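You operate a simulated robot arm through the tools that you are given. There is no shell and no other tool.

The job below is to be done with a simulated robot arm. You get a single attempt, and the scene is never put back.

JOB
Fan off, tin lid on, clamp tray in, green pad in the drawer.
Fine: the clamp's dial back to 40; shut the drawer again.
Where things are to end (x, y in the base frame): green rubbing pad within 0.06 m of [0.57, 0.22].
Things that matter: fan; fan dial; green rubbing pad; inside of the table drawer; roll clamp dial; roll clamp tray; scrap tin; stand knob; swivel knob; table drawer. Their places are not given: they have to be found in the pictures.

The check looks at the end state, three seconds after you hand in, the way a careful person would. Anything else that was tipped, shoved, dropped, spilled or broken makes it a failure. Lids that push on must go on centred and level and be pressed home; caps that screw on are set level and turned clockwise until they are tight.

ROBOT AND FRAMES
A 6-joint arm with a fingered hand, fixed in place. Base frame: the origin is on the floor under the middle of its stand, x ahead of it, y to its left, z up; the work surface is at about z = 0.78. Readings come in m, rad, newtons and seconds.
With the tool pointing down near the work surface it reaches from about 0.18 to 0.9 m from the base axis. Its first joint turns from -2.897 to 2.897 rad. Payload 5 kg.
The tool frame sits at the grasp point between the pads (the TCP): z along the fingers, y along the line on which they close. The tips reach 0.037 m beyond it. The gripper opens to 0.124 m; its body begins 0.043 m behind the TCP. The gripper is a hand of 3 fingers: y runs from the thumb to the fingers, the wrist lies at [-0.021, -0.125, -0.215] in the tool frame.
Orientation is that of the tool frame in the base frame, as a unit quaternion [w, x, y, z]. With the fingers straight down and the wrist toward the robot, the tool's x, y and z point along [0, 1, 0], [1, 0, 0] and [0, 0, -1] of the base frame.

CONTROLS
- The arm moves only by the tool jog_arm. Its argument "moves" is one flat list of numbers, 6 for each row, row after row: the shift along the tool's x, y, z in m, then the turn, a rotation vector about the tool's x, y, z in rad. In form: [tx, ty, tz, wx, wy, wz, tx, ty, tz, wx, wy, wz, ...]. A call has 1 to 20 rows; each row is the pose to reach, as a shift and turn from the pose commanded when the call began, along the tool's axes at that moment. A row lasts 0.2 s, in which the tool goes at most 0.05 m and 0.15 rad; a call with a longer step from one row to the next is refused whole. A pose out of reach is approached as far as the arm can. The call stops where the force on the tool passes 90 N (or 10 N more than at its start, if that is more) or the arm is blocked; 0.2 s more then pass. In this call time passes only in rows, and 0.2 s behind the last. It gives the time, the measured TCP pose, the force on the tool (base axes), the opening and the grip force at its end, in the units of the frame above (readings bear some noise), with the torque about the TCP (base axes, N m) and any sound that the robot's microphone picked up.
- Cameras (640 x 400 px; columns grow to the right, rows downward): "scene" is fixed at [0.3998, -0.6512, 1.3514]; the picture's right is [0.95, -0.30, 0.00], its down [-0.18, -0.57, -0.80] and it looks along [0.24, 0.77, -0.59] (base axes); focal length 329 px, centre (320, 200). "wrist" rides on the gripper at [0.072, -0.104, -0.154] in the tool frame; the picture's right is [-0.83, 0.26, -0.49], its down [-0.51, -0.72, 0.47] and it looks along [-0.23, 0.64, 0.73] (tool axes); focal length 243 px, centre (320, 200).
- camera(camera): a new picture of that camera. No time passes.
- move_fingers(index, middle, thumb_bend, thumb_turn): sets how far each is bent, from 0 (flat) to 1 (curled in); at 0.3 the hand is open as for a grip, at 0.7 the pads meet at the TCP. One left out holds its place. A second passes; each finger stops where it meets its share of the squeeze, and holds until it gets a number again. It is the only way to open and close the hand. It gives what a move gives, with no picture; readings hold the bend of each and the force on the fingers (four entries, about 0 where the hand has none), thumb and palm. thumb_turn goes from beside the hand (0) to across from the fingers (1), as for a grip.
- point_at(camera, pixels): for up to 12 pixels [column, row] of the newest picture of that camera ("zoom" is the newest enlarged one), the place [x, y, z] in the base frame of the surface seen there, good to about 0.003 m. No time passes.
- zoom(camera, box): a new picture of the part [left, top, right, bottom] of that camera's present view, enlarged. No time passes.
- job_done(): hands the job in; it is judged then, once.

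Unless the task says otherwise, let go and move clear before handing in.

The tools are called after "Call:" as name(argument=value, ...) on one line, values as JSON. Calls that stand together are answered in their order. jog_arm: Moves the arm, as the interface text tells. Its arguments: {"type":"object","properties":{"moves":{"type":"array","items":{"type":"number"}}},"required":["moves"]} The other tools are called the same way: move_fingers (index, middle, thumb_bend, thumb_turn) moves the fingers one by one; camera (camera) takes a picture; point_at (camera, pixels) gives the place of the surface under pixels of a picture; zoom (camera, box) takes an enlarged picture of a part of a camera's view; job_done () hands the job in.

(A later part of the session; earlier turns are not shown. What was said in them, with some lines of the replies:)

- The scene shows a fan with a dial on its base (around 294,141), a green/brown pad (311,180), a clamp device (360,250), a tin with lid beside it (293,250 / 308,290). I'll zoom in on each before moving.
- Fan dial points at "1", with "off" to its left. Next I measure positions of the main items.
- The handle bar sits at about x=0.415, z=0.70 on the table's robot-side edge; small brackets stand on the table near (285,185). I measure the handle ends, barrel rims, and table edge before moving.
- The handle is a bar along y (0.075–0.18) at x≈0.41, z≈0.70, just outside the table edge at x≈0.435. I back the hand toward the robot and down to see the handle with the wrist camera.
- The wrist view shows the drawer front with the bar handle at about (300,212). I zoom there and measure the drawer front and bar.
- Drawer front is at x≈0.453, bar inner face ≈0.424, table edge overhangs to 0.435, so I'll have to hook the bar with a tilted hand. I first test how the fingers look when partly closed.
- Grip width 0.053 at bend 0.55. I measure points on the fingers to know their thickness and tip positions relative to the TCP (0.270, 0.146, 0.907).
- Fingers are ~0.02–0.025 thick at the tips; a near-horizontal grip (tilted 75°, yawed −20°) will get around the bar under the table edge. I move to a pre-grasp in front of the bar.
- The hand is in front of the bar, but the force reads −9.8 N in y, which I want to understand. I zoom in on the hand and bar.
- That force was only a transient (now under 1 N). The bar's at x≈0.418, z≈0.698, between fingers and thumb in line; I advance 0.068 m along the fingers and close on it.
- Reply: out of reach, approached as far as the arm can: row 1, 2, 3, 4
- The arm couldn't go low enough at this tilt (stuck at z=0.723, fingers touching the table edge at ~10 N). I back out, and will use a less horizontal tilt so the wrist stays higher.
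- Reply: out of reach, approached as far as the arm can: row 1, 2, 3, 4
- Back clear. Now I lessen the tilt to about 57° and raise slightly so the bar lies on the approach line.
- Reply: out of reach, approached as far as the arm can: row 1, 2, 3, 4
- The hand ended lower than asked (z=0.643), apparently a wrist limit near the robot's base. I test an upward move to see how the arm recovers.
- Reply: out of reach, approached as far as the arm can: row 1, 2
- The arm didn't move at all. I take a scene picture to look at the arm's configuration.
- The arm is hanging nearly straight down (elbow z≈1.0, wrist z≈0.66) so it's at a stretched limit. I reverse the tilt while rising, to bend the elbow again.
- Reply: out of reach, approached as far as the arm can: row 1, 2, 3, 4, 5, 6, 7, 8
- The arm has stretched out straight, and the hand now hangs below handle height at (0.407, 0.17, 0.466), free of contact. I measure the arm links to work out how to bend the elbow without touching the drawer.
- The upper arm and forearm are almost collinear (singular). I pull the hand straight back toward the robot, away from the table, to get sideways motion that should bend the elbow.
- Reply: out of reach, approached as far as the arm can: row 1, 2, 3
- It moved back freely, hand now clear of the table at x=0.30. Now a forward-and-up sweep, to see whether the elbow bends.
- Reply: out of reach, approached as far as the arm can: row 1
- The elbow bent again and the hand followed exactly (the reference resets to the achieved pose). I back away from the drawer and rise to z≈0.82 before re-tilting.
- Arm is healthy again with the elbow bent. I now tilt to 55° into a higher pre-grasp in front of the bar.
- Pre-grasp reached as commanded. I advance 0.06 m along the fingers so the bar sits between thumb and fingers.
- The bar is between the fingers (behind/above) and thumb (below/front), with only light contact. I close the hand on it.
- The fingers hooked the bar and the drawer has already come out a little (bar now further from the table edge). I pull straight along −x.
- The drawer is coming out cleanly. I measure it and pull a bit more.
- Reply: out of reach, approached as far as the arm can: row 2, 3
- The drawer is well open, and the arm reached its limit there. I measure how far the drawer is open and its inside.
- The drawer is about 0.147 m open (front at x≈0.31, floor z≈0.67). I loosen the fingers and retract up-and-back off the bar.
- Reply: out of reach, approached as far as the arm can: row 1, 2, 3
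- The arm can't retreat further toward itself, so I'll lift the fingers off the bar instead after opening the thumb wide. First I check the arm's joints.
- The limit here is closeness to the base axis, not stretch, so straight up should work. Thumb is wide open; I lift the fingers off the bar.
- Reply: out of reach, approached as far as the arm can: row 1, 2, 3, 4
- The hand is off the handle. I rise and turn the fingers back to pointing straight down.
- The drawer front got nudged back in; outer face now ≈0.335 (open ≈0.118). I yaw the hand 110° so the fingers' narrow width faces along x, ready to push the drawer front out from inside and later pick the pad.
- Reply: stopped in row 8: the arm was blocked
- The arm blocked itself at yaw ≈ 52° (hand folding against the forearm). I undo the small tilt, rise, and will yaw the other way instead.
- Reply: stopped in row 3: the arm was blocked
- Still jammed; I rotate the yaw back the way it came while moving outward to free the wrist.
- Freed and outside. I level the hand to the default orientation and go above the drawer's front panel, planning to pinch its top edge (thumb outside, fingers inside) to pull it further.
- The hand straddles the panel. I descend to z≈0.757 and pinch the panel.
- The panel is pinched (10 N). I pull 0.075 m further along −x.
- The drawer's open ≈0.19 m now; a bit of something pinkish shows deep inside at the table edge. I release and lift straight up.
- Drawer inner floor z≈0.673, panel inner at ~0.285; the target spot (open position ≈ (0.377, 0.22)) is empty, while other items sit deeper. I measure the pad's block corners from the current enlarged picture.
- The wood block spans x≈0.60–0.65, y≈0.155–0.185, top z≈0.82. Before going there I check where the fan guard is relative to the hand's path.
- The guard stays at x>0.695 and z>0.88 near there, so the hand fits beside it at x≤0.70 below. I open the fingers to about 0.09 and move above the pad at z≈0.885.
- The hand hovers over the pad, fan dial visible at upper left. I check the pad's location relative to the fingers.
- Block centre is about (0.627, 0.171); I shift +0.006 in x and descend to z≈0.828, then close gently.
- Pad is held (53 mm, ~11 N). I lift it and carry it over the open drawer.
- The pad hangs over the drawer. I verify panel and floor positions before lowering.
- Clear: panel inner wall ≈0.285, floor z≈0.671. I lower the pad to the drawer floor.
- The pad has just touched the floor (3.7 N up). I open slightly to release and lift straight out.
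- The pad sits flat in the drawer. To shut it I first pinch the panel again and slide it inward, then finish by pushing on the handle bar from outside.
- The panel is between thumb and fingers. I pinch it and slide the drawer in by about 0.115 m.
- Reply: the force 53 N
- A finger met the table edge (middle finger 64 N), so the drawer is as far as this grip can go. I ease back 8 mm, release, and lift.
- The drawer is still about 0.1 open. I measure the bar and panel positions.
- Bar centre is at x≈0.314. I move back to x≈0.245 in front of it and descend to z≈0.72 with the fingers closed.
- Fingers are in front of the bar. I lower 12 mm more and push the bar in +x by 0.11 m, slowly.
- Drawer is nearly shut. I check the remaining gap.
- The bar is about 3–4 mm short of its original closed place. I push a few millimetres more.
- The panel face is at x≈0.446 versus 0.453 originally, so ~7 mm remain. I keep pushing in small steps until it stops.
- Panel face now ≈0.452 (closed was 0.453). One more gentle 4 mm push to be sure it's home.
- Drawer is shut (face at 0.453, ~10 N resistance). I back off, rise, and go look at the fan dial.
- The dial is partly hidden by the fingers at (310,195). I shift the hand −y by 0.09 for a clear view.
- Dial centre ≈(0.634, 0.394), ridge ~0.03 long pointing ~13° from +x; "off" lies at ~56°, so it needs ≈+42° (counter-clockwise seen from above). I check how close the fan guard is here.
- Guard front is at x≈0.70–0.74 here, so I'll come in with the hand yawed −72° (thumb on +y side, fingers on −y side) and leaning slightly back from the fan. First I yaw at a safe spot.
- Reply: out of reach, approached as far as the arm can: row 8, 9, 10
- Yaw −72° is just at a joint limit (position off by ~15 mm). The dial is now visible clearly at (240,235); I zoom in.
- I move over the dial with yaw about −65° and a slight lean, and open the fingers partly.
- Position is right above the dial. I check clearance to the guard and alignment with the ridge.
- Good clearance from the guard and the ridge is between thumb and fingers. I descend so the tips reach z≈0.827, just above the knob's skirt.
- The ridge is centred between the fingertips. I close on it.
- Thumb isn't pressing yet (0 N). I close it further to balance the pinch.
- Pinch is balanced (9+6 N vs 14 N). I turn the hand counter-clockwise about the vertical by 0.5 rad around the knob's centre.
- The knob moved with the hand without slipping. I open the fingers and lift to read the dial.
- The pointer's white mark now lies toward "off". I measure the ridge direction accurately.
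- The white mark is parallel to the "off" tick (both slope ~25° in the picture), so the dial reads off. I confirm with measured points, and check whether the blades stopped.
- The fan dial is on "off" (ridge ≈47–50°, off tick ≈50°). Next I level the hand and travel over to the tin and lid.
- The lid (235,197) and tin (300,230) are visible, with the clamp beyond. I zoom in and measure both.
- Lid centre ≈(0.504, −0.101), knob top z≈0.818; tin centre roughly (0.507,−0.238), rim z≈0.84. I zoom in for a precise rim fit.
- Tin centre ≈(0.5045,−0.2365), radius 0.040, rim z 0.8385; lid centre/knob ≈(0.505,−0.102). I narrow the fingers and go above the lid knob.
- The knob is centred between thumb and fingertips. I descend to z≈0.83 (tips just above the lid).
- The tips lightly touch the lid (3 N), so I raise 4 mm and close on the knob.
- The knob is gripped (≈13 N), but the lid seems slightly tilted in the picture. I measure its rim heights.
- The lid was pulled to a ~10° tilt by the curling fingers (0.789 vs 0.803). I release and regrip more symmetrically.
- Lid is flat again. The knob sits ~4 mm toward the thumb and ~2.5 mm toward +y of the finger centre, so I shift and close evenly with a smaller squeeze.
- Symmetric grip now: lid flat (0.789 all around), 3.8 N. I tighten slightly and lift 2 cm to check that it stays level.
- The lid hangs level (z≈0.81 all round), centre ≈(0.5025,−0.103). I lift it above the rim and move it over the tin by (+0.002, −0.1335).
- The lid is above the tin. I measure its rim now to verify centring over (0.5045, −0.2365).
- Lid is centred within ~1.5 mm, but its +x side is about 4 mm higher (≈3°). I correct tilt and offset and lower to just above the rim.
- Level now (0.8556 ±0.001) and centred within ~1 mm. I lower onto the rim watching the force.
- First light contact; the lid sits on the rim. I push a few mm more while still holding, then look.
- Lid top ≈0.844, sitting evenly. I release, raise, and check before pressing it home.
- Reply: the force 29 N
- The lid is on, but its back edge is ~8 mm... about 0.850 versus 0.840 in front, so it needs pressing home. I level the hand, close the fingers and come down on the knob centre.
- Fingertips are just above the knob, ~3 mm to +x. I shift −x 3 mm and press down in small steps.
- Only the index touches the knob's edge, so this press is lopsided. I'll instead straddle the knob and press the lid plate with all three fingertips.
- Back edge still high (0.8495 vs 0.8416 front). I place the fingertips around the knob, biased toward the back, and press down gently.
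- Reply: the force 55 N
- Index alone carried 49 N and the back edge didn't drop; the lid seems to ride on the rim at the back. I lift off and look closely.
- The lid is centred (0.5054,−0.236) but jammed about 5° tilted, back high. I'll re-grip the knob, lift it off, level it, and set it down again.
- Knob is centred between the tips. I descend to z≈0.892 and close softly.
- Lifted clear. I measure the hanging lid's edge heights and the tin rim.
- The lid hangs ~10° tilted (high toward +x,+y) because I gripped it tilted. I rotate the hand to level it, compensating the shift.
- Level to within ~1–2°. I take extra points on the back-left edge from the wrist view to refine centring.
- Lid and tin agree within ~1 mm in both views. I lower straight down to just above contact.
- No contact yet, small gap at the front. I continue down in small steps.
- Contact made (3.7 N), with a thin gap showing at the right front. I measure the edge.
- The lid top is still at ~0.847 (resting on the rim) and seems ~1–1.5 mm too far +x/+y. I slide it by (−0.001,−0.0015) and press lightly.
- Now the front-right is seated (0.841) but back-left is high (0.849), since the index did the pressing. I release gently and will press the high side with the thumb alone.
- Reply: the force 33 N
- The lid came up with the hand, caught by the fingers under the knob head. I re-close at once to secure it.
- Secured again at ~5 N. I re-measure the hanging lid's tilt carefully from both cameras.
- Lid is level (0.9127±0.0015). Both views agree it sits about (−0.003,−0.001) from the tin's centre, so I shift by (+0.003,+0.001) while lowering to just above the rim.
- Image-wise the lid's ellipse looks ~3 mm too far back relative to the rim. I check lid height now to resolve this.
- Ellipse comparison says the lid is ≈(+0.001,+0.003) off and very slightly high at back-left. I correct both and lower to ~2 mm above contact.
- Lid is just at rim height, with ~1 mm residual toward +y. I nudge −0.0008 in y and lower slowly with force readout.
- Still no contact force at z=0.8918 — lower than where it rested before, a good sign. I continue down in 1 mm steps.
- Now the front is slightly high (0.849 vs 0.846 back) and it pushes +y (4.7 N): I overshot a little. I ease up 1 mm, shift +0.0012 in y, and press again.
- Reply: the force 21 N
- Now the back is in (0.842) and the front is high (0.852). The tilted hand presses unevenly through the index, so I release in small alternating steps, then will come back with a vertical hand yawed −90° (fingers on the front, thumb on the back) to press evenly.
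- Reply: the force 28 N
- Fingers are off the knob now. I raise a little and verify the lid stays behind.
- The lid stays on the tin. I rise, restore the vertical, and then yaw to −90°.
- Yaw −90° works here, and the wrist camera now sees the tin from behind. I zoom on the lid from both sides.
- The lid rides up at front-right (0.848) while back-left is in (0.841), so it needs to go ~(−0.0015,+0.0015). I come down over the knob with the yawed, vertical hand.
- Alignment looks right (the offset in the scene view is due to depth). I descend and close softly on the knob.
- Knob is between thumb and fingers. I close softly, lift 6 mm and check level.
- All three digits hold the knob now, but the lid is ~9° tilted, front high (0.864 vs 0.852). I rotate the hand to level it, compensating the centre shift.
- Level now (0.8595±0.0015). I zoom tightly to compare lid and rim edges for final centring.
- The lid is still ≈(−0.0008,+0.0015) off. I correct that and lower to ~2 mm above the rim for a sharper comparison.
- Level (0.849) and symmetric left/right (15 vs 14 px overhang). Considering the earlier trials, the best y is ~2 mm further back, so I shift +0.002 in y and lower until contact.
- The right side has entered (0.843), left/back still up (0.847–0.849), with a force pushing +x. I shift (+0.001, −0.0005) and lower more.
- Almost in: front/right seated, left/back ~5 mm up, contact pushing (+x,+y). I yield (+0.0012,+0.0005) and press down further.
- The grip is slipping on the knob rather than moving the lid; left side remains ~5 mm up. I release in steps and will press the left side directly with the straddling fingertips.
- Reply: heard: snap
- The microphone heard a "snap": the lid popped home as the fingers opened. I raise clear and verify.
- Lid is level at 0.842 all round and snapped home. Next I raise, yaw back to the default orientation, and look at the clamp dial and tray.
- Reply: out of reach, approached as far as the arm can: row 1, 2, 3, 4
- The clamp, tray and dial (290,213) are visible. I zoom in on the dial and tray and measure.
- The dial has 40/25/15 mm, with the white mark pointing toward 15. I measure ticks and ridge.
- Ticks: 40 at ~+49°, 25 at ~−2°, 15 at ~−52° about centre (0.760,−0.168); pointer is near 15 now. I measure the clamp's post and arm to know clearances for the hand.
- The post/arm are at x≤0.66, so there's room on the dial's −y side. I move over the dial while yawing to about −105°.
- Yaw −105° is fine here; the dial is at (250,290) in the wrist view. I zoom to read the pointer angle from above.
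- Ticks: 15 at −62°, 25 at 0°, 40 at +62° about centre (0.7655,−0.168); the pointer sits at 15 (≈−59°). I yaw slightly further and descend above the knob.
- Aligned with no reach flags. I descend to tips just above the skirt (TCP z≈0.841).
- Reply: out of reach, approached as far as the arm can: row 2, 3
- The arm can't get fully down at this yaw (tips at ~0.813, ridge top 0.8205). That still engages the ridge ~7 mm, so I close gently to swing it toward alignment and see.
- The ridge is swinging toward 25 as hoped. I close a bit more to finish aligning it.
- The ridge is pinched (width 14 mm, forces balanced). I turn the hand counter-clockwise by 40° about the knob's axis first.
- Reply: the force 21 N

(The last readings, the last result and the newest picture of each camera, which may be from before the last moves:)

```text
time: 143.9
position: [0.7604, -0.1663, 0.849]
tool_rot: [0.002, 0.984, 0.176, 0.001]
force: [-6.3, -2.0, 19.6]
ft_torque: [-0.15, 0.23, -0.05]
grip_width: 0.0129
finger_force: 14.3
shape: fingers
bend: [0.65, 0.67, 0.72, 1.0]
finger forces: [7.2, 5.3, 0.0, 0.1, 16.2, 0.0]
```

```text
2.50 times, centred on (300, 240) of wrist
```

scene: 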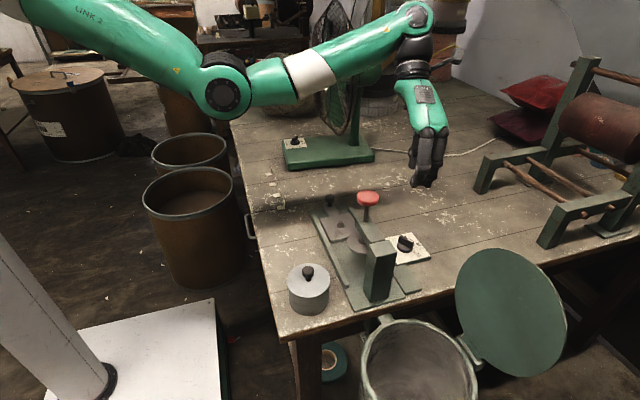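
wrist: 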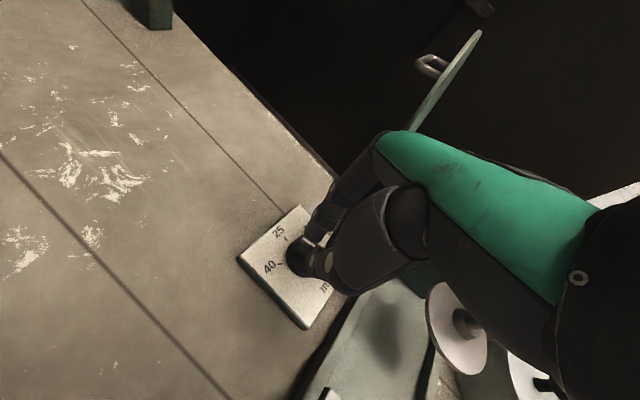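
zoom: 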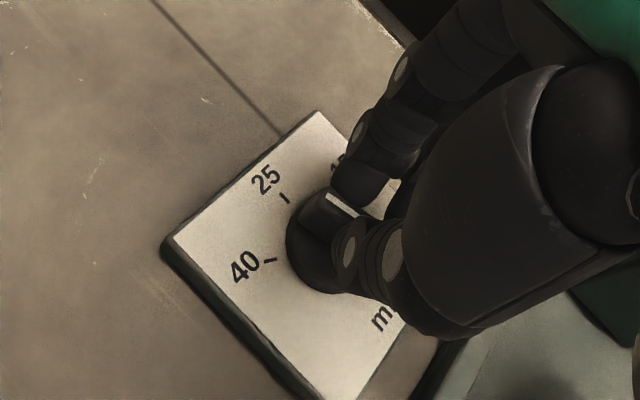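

The knob turns with the hand (now about +20°). Tips press down a bit (20 N), so I raise 2 mm and turn another 40°.

Call:
jog_arm(moves=[0, 0.0003, -0.002, 0, 0, -0.05, -0.0001, 0.0008, -0.002, 0, 0, -0.19, -0.0002, 0.0014, -0.002, 0, 0, -0.33, -0.0003, 0.002, -0.002, 0, 0, -0.47, -0.0004, 0.0025, -0.002, 0, 0, -0.61, -0.0004, 0.0027, -0.002, 0, 0, -0.7, -0.0004, 0.0027, -0.002, 0, 0, -0.7])

Call:
camera(camera="wrist")

Call:
zoom(camera="wrist", box=[220, 160, 380, 320])

Call:
zoom(camera="scene", box=[340, 150, 460, 270])

```text
time: 145.6
position: [0.7606, -0.1689, 0.8497]
tool_rot: [0.0, 0.865, 0.503, 0.001]
force: [-5.3, -5.6, 11.0]
ft_torque: [-0.17, 0.19, -0.02]
grip_width: 0.0127
finger_force: 12.1
shape: fingers
bend: [0.66, 0.67, 0.72, 1.0]
finger forces: [4.2, 4.8, 0.1, 0.0, 14.5, 0.0]
```

```text
taken
```

wrist: 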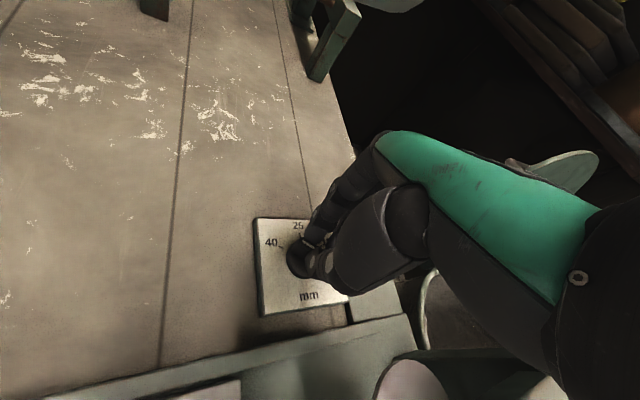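

```text
2.50 times, centred on (300, 240) of wrist
```

zoom: 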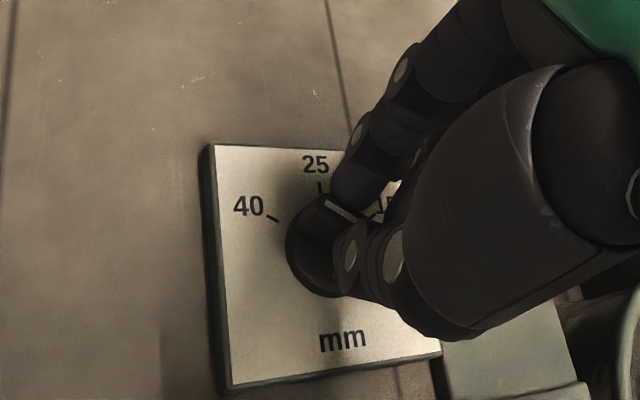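

```text
3.33 times, centred on (400, 210) of scene
```

zoom: 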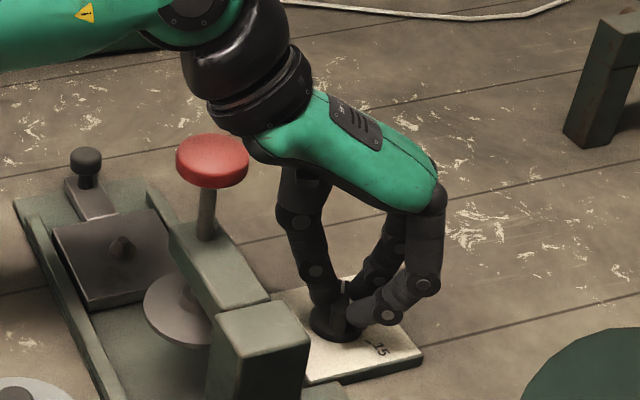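

The white mark is parallel to the 40 tick (both slope ≈21–22°), so the dial points at 40. I open and lift straight up to verify.

Call:
move_fingers(index=0.55, middle=0.55, thumb_bend=0.55)

Call:
jog_arm(moves=[0, 0, -0.03, 0, 0, 0, 0, 0, -0.07, 0, 0, 0, 0, 0, -0.12, 0, 0, 0, 0, -0.02, -0.165, 0, 0, 0])

Call:
camera(camera="wrist")

Call:
camera(camera="scene")

```text
time: 146.6
position: [0.7604, -0.1686, 0.849]
tool_rot: [0.0, 0.864, 0.503, 0.001]
force: [0.0, 0.0, 0.3]
ft_torque: [0.02, -0.01, -0.01]
grip_width: 0.0515
finger_force: 0.1
shape: fingers
bend: [0.55, 0.55, 0.55, 1.0]
finger forces: [0.1, 0.0, 0.0, 0.1, 0.0, 0.1]
```

```text
time: 147.6
position: [0.7425, -0.158, 1.0164]
tool_rot: [0.0, 0.865, 0.503, 0.0]
force: [0.1, -0.8, 0.3]
ft_torque: [0.02, 0.0, -0.01]
grip_width: 0.052
finger_force: 0.1
shape: fingers
bend: [0.55, 0.55, 0.55, 1.0]
finger forces: [0.0, 0.0, 0.0, 0.0, 0.0, 0.0]
```

```text
taken
```

wrist: 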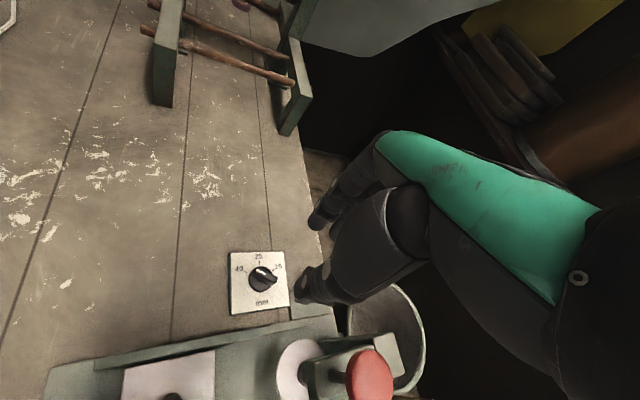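

```text
taken
```

scene: 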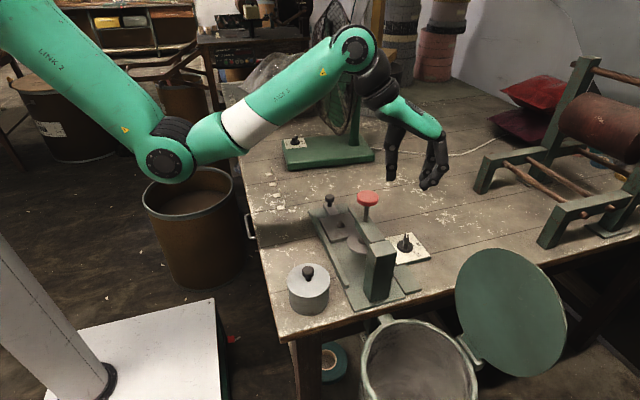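

Call:
zoom(camera="wrist", box=[225, 245, 295, 315])

Call:
point_at(camera="zoom", pixels=[[280, 200], [300, 212], [330, 225], [400, 250], [370, 240], [205, 225], [315, 150], [425, 195], [340, 230], [290, 205]])

Call:
zoom(camera="scene", box=[380, 220, 440, 275])

```text
5.71 times, centred on (260, 280) of wrist
```

zoom: 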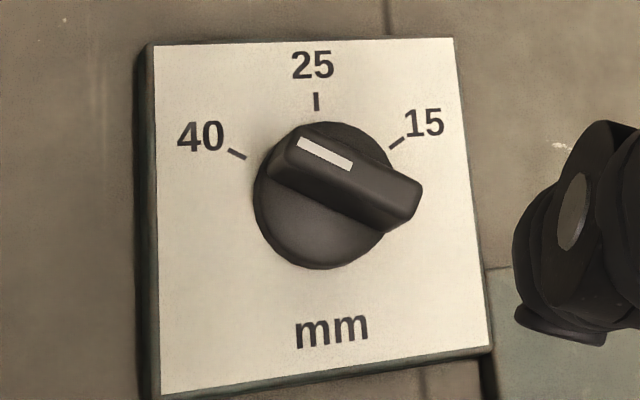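

```text
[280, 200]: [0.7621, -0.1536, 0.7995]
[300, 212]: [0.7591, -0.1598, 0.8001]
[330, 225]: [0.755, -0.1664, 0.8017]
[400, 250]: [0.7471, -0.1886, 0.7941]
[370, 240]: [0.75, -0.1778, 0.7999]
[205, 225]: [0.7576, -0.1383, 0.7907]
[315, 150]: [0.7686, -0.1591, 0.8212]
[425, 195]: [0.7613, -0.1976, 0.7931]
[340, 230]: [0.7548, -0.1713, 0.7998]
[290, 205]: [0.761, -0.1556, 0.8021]
```

```text
7.27 times, centred on (410, 248) of scene
```

zoom: 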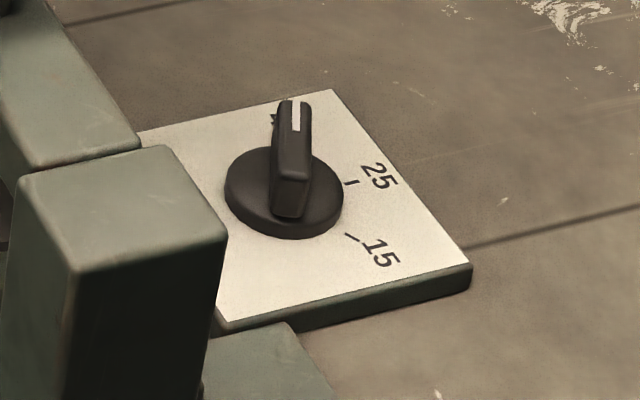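

Pointer is at 40 (within ~4°). Now for the tray: I close the fingers and move to the +y side of the tray knob (0.638, 0.023).

Call:
move_fingers(index=0.7, middle=0.7, thumb_bend=0.7)

Call:
jog_arm(moves=[0.022, -0.03, 0, 0, 0, -0.075, 0.045, -0.06, 0, 0, 0, -0.15, 0.068, -0.091, 0, 0, 0, -0.225, 0.09, -0.121, 0, 0, 0, -0.3, 0.113, -0.151, 0, 0, 0, -0.375, 0.136, -0.182, 0, 0, 0, -0.45, 0.158, -0.212, 0, 0, 0, -0.523, 0.158, -0.212, 0.03, 0, 0, -0.523, 0.158, -0.212, 0.07, 0, 0, -0.523])

Call:
camera(camera="scene")

Call:
camera(camera="wrist")

```text
time: 148.6
position: [0.7428, -0.1592, 1.016]
tool_rot: [0.0, 0.865, 0.502, 0.0]
force: [-0.3, -0.7, -0.2]
ft_torque: [-0.02, 0.0, -0.01]
grip_width: 0.0078
finger_force: 0.0
shape: fingers
bend: [0.7, 0.7, 0.7, 1.0]
finger forces: [0.0, 0.0, 0.0, 0.1, 0.0, 0.0]
```

```text
time: 150.6
position: [0.638, 0.0821, 0.9442]
tool_rot: [0.001, 0.704, 0.71, -0.001]
force: [-0.1, -0.6, 0.4]
ft_torque: [0.0, 0.01, -0.03]
grip_width: 0.0076
finger_force: 0.0
shape: fingers
bend: [0.7, 0.7, 0.7, 1.0]
finger forces: [0.1, 0.0, 0.1, 0.0, 0.0, 0.0]
```

```text
taken
```

scene: 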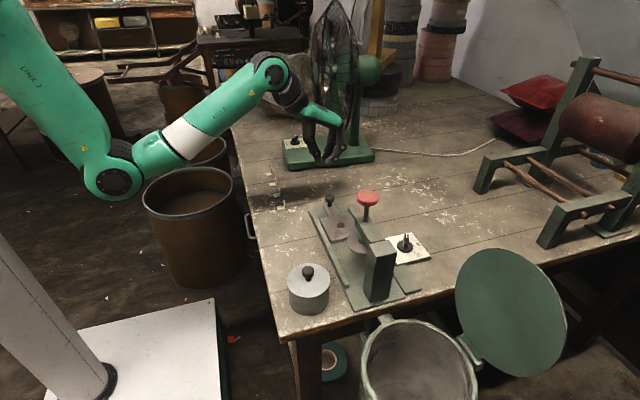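

```text
taken
```

wrist: 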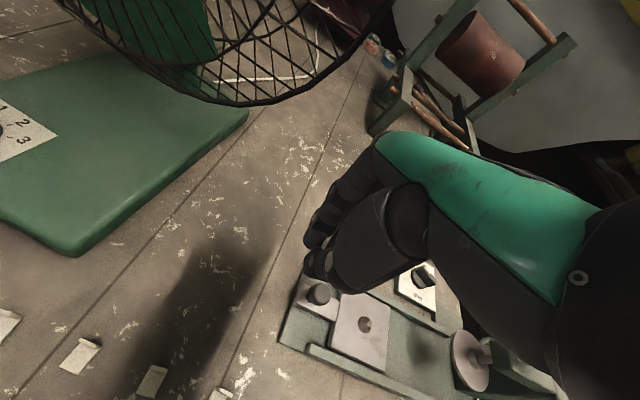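

The hand is beside the tray knob (and the fan blades are now visibly still). I lower to tip height ≈0.811 and start pushing −y.

Call:
jog_arm(moves=[0, 0, 0.04, 0, 0, 0, 0, 0, 0.08, 0, 0, 0, 0, 0, 0.097, 0, 0, 0])

Call:
jog_arm(moves=[-0.015, 0, 0, 0, 0, 0, -0.03, 0, 0, 0, 0, 0, -0.045, 0, 0, 0, 0, 0, -0.06, 0, 0, 0, 0, 0])

Call:
zoom(camera="scene", box=[280, 150, 420, 300])

```text
time: 151.3
position: [0.6385, 0.0829, 0.8466]
tool_rot: [0.001, 0.705, 0.709, 0.0]
force: [-0.5, -0.1, -0.1]
ft_torque: [0.03, -0.02, 0.02]
grip_width: 0.0074
finger_force: 0.0
shape: fingers
bend: [0.7, 0.7, 0.7, 1.0]
finger forces: [0.0, 0.0, 0.0, 0.1, 0.0, 0.0]
```

```text
time: 152.3
position: [0.6377, 0.0228, 0.8473]
tool_rot: [0.001, 0.705, 0.709, 0.0]
force: [0.7, -0.1, 0.2]
ft_torque: [0.03, 0.01, 0.03]
grip_width: 0.0074
finger_force: 0.3
shape: fingers
bend: [0.7, 0.7, 0.7, 1.0]
finger forces: [0.0, 0.3, 0.1, 0.0, 0.1, 0.0]
```

```text
2.67 times, centred on (350, 225) of scene
```

zoom: 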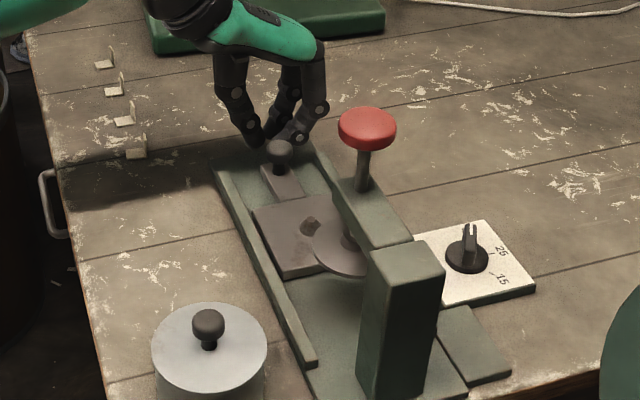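

The tray slides freely. I push another 0.06 m.

Call:
jog_arm(moves=[-0.015, 0, 0, 0, 0, 0, -0.03, 0, 0, 0, 0, 0, -0.045, 0, 0, 0, 0, 0, -0.06, 0, 0, 0, 0, 0])

Call:
zoom(camera="scene", box=[280, 150, 420, 300])

```text
time: 153.3
position: [0.6379, -0.0367, 0.8475]
tool_rot: [0.0, 0.705, 0.709, 0.0]
force: [0.0, 0.2, 0.8]
ft_torque: [0.01, -0.02, -0.01]
grip_width: 0.0074
finger_force: 0.0
shape: fingers
bend: [0.7, 0.7, 0.7, 1.0]
finger forces: [0.1, 0.1, 0.0, 0.0, 0.0, 0.0]
```

```text
2.67 times, centred on (350, 225) of scene
```

zoom: 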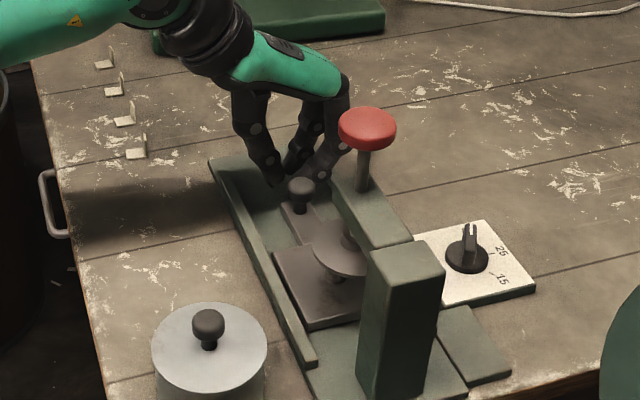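

The tray is entering under the disc. I continue in smaller steps until it meets its stop.

Call:
jog_arm(moves=[-0.01, 0, 0, 0, 0, 0, -0.02, 0, 0, 0, 0, 0, -0.03, 0, 0, 0, 0, 0])

Call:
zoom(camera="scene", box=[280, 150, 420, 300])

```text
time: 154.2
position: [0.6382, -0.0672, 0.8478]
tool_rot: [0.0, 0.706, 0.708, 0.0]
force: [-1.1, 1.8, 0.1]
ft_torque: [0.03, -0.02, 0.04]
grip_width: 0.0077
finger_force: 0.9
shape: fingers
bend: [0.7, 0.7, 0.7, 1.0]
finger forces: [0.1, 0.9, 0.0, 0.1, 0.0, 0.0]
```

```text
2.67 times, centred on (350, 225) of scene
```

zoom: 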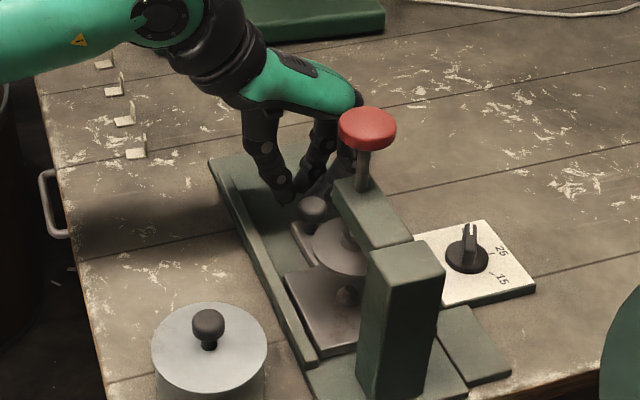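

The cone now appears directly under the disc. I measure it and push gently on to feel for the end stop.

Call:
point_at(camera="zoom", pixels=[[345, 293], [312, 208], [340, 330], [300, 280], [320, 245], [355, 345], [345, 262], [330, 300]])

Call:
jog_arm(moves=[-0.004, 0, 0, 0, 0, 0, -0.008, 0, 0, 0, 0, 0])

Call:
zoom(camera="scene", box=[280, 150, 420, 300])

Call:
point_at(camera="zoom", pixels=[[345, 296], [314, 211], [340, 335], [300, 285], [320, 247], [358, 350]])

```text
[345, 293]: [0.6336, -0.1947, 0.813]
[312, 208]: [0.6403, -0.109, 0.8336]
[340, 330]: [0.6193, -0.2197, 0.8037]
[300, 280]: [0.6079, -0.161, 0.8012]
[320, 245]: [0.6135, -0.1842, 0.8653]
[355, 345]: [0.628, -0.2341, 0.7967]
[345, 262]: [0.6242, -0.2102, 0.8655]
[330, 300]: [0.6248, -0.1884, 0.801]
```

```text
time: 154.8
position: [0.6372, -0.0718, 0.8487]
tool_rot: [-0.002, 0.704, 0.71, 0.002]
force: [0.8, 29.1, -1.1]
ft_torque: [0.7, -0.02, 0.26]
grip_width: 0.0076
finger_force: 11.1
shape: fingers
bend: [0.7, 0.69, 0.7, 1.0]
finger forces: [0.1, 23.0, 0.0, 0.0, 0.0, 0.0]
```

```text
2.67 times, centred on (350, 225) of scene
```

zoom: 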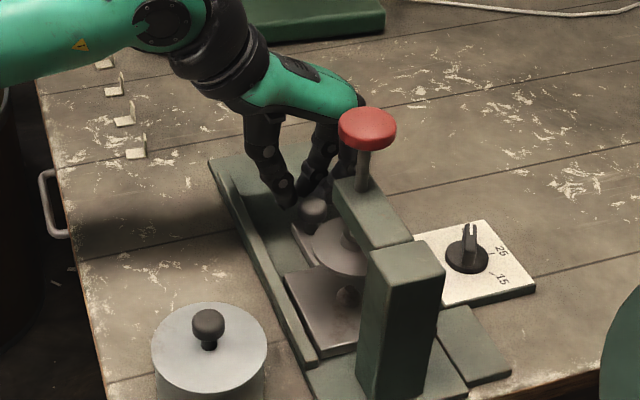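

```text
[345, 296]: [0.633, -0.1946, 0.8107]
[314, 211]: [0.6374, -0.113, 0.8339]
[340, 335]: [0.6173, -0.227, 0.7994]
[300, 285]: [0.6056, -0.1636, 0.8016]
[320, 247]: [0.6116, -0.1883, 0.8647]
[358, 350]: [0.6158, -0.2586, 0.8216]
```

The tray reached its stop (29 N), cone right under the disc at y≈−0.195. I back off and rise.

Call:
jog_arm(moves=[0.02, 0, 0, 0, 0, 0, 0.05, 0, 0, 0, 0, 0, 0.08, 0, -0.03, 0, 0, 0, 0.1, -0.03, -0.07, 0, 0, 0, 0.1, -0.07, -0.11, 0, 0, 0, 0.1, -0.11, -0.15, 0, 0, 0, 0.1, -0.15, -0.17, 0, 0, 0, 0.1, -0.19, -0.18, 0, 0, 0, 0.1, -0.23, -0.18, 0, 0, 0, 0.1, -0.27, -0.18, 0, 0, 0])

Call:
camera(camera="scene")

Call:
camera(camera="wrist")

```text
refused: row 4 steps farther than a row can; nothing moved
```

```text
taken
```

scene: 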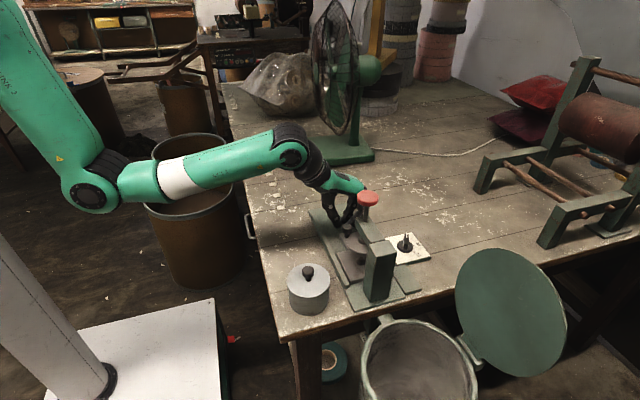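

```text
taken
```

wrist: 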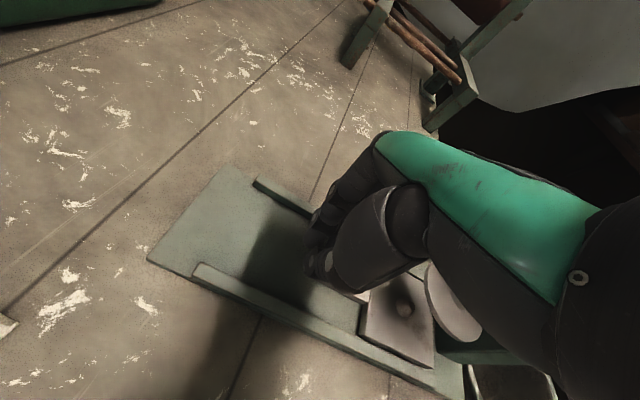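

That call was refused for one long step; nothing moved. I repeat with smaller steps: back off +y, rise, then go back toward the robot.

Call:
jog_arm(moves=[0.02, 0, 0, 0, 0, 0, 0.05, 0, 0, 0, 0, 0, 0.08, 0, -0.02, 0, 0, 0, 0.09, -0.01, -0.06, 0, 0, 0, 0.09, -0.03, -0.1, 0, 0, 0, 0.09, -0.06, -0.135, 0, 0, 0, 0.09, -0.1, -0.155, 0, 0, 0, 0.09, -0.145, -0.16, 0, 0, 0, 0.09, -0.19, -0.16, 0, 0, 0, 0.09, -0.235, -0.16, 0, 0, 0, 0.09, -0.27, -0.16, 0, 0, 0])

Call:
camera(camera="scene")

Call:
camera(camera="wrist")

```text
time: 157.3
position: [0.443, 0.0072, 0.9976]
tool_rot: [0.033, 0.703, 0.709, 0.03]
force: [0.2, 0.0, -0.1]
ft_torque: [0.06, -0.02, 0.06]
grip_width: 0.0075
finger_force: 0.2
shape: fingers
bend: [0.7, 0.7, 0.7, 1.0]
finger forces: [0.1, 0.0, 0.1, 0.0, 0.0, 0.0]
out of reach, approached as far as the arm can: row 10, 11
stopped in row 11: the arm was blocked; the commanded pose is now the measured one
```

```text
taken
```

scene: 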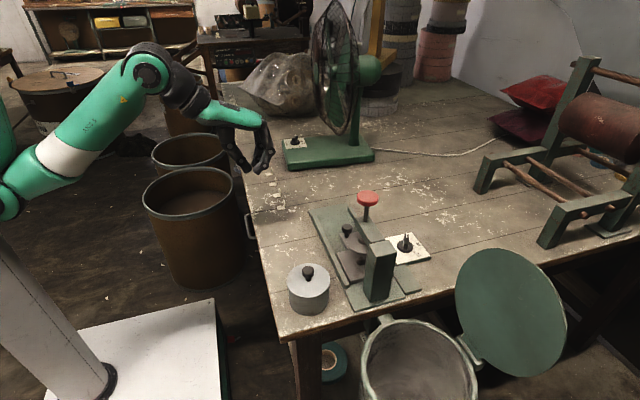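

```text
taken
```

wrist: 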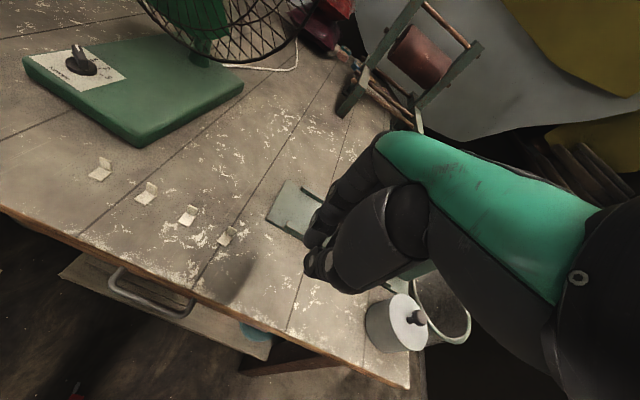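

The hand is clear (the arm just ran into its own limit on the way back). I run a final check of all items by zooming.

Call:
zoom(camera="scene", box=[270, 170, 450, 320])

Call:
zoom(camera="wrist", box=[0, 140, 260, 340])

Call:
zoom(camera="wrist", box=[20, 30, 140, 110])

Call:
point_at(camera="wrist", pixels=[[115, 285], [150, 308], [185, 312], [130, 270], [160, 285], [100, 260], [98, 170], [145, 192], [187, 215], [227, 236]])

```text
2.67 times, centred on (360, 245) of scene
```

zoom: 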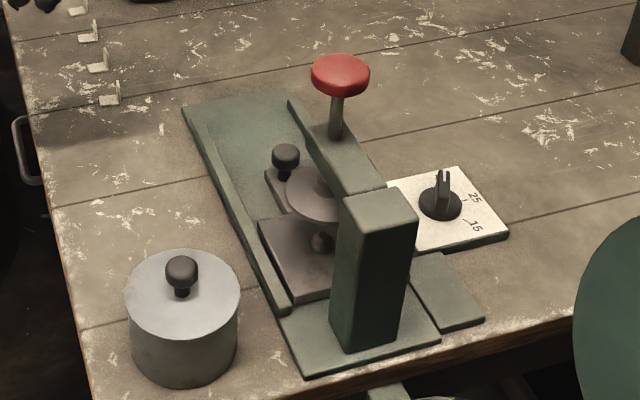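

```text
2.00 times, centred on (130, 240) of wrist
```

zoom: 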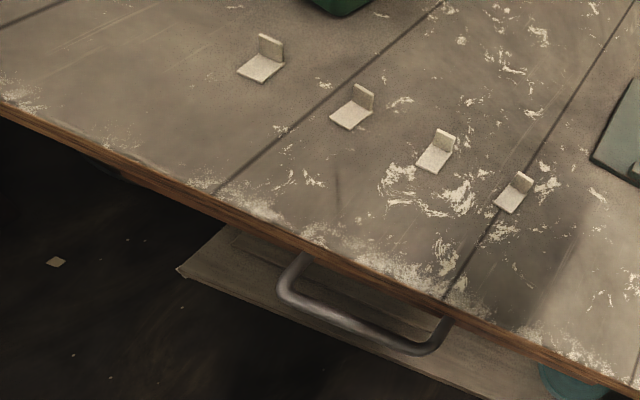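

```text
5.00 times, centred on (80, 70) of wrist
```

zoom: 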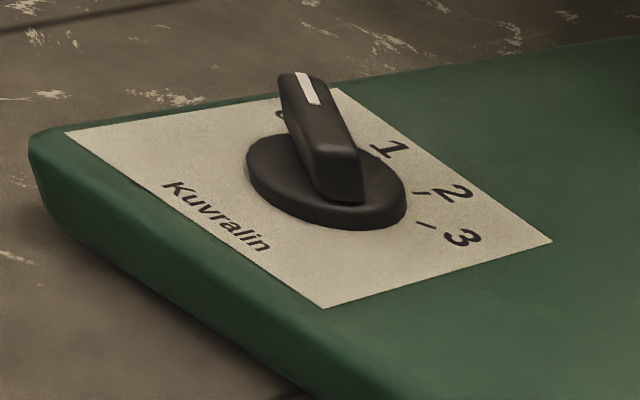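

```text
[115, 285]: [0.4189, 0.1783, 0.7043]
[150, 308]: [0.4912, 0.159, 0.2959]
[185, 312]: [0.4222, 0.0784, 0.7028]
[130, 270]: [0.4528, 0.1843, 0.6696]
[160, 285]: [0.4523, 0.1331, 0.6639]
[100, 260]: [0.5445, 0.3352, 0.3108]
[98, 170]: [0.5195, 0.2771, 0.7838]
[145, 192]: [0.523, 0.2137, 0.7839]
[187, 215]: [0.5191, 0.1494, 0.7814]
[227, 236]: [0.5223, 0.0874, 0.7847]
```

Everything checks out. The drawer face is at 0.4525, so it's closed, and the brackets haven't moved. The fan dial points at "off", the lid is level and snapped on, the tray is at its stop under the disc, and the clamp dial is on 40. The hand is empty and clear, so I hand in.

Call:
job_done()

```text
The job is handed in.
```

I finished all six parts of the job and handed it in. My last pictures and readings showed no problems, and the hand was empty and clear of everything.

| Item | End state | How I checked |
|---|---|---|
| Fan | Off; the blades were still in the later pictures | The dial mark is within about 4° of the "off" tick |
| Tin lid | On and pressed home | I heard a snap; the rim height is even, about 0.842 m all round |
| Clamp tray | Fully in | It met its stop at 29 N, with the cone on the tray right under the disc |
| Clamp dial | On 40 | The mark is about 4° past the 40 tick |
| Green pad | In the drawer at about [0.55, 0.21] | Worked out from where I set it down and how far the drawer then moved; I could not see it once the drawer was shut |
| Drawer | Shut | The front is back at its starting position to within a millimetre |

- **Lid:** it took several tries. It went on tilted at first, so I lifted it off and set it down again until it snapped level.
- **Other objects:** I saw nothing else tipped or shoved. The four small brackets on the table are where they were.
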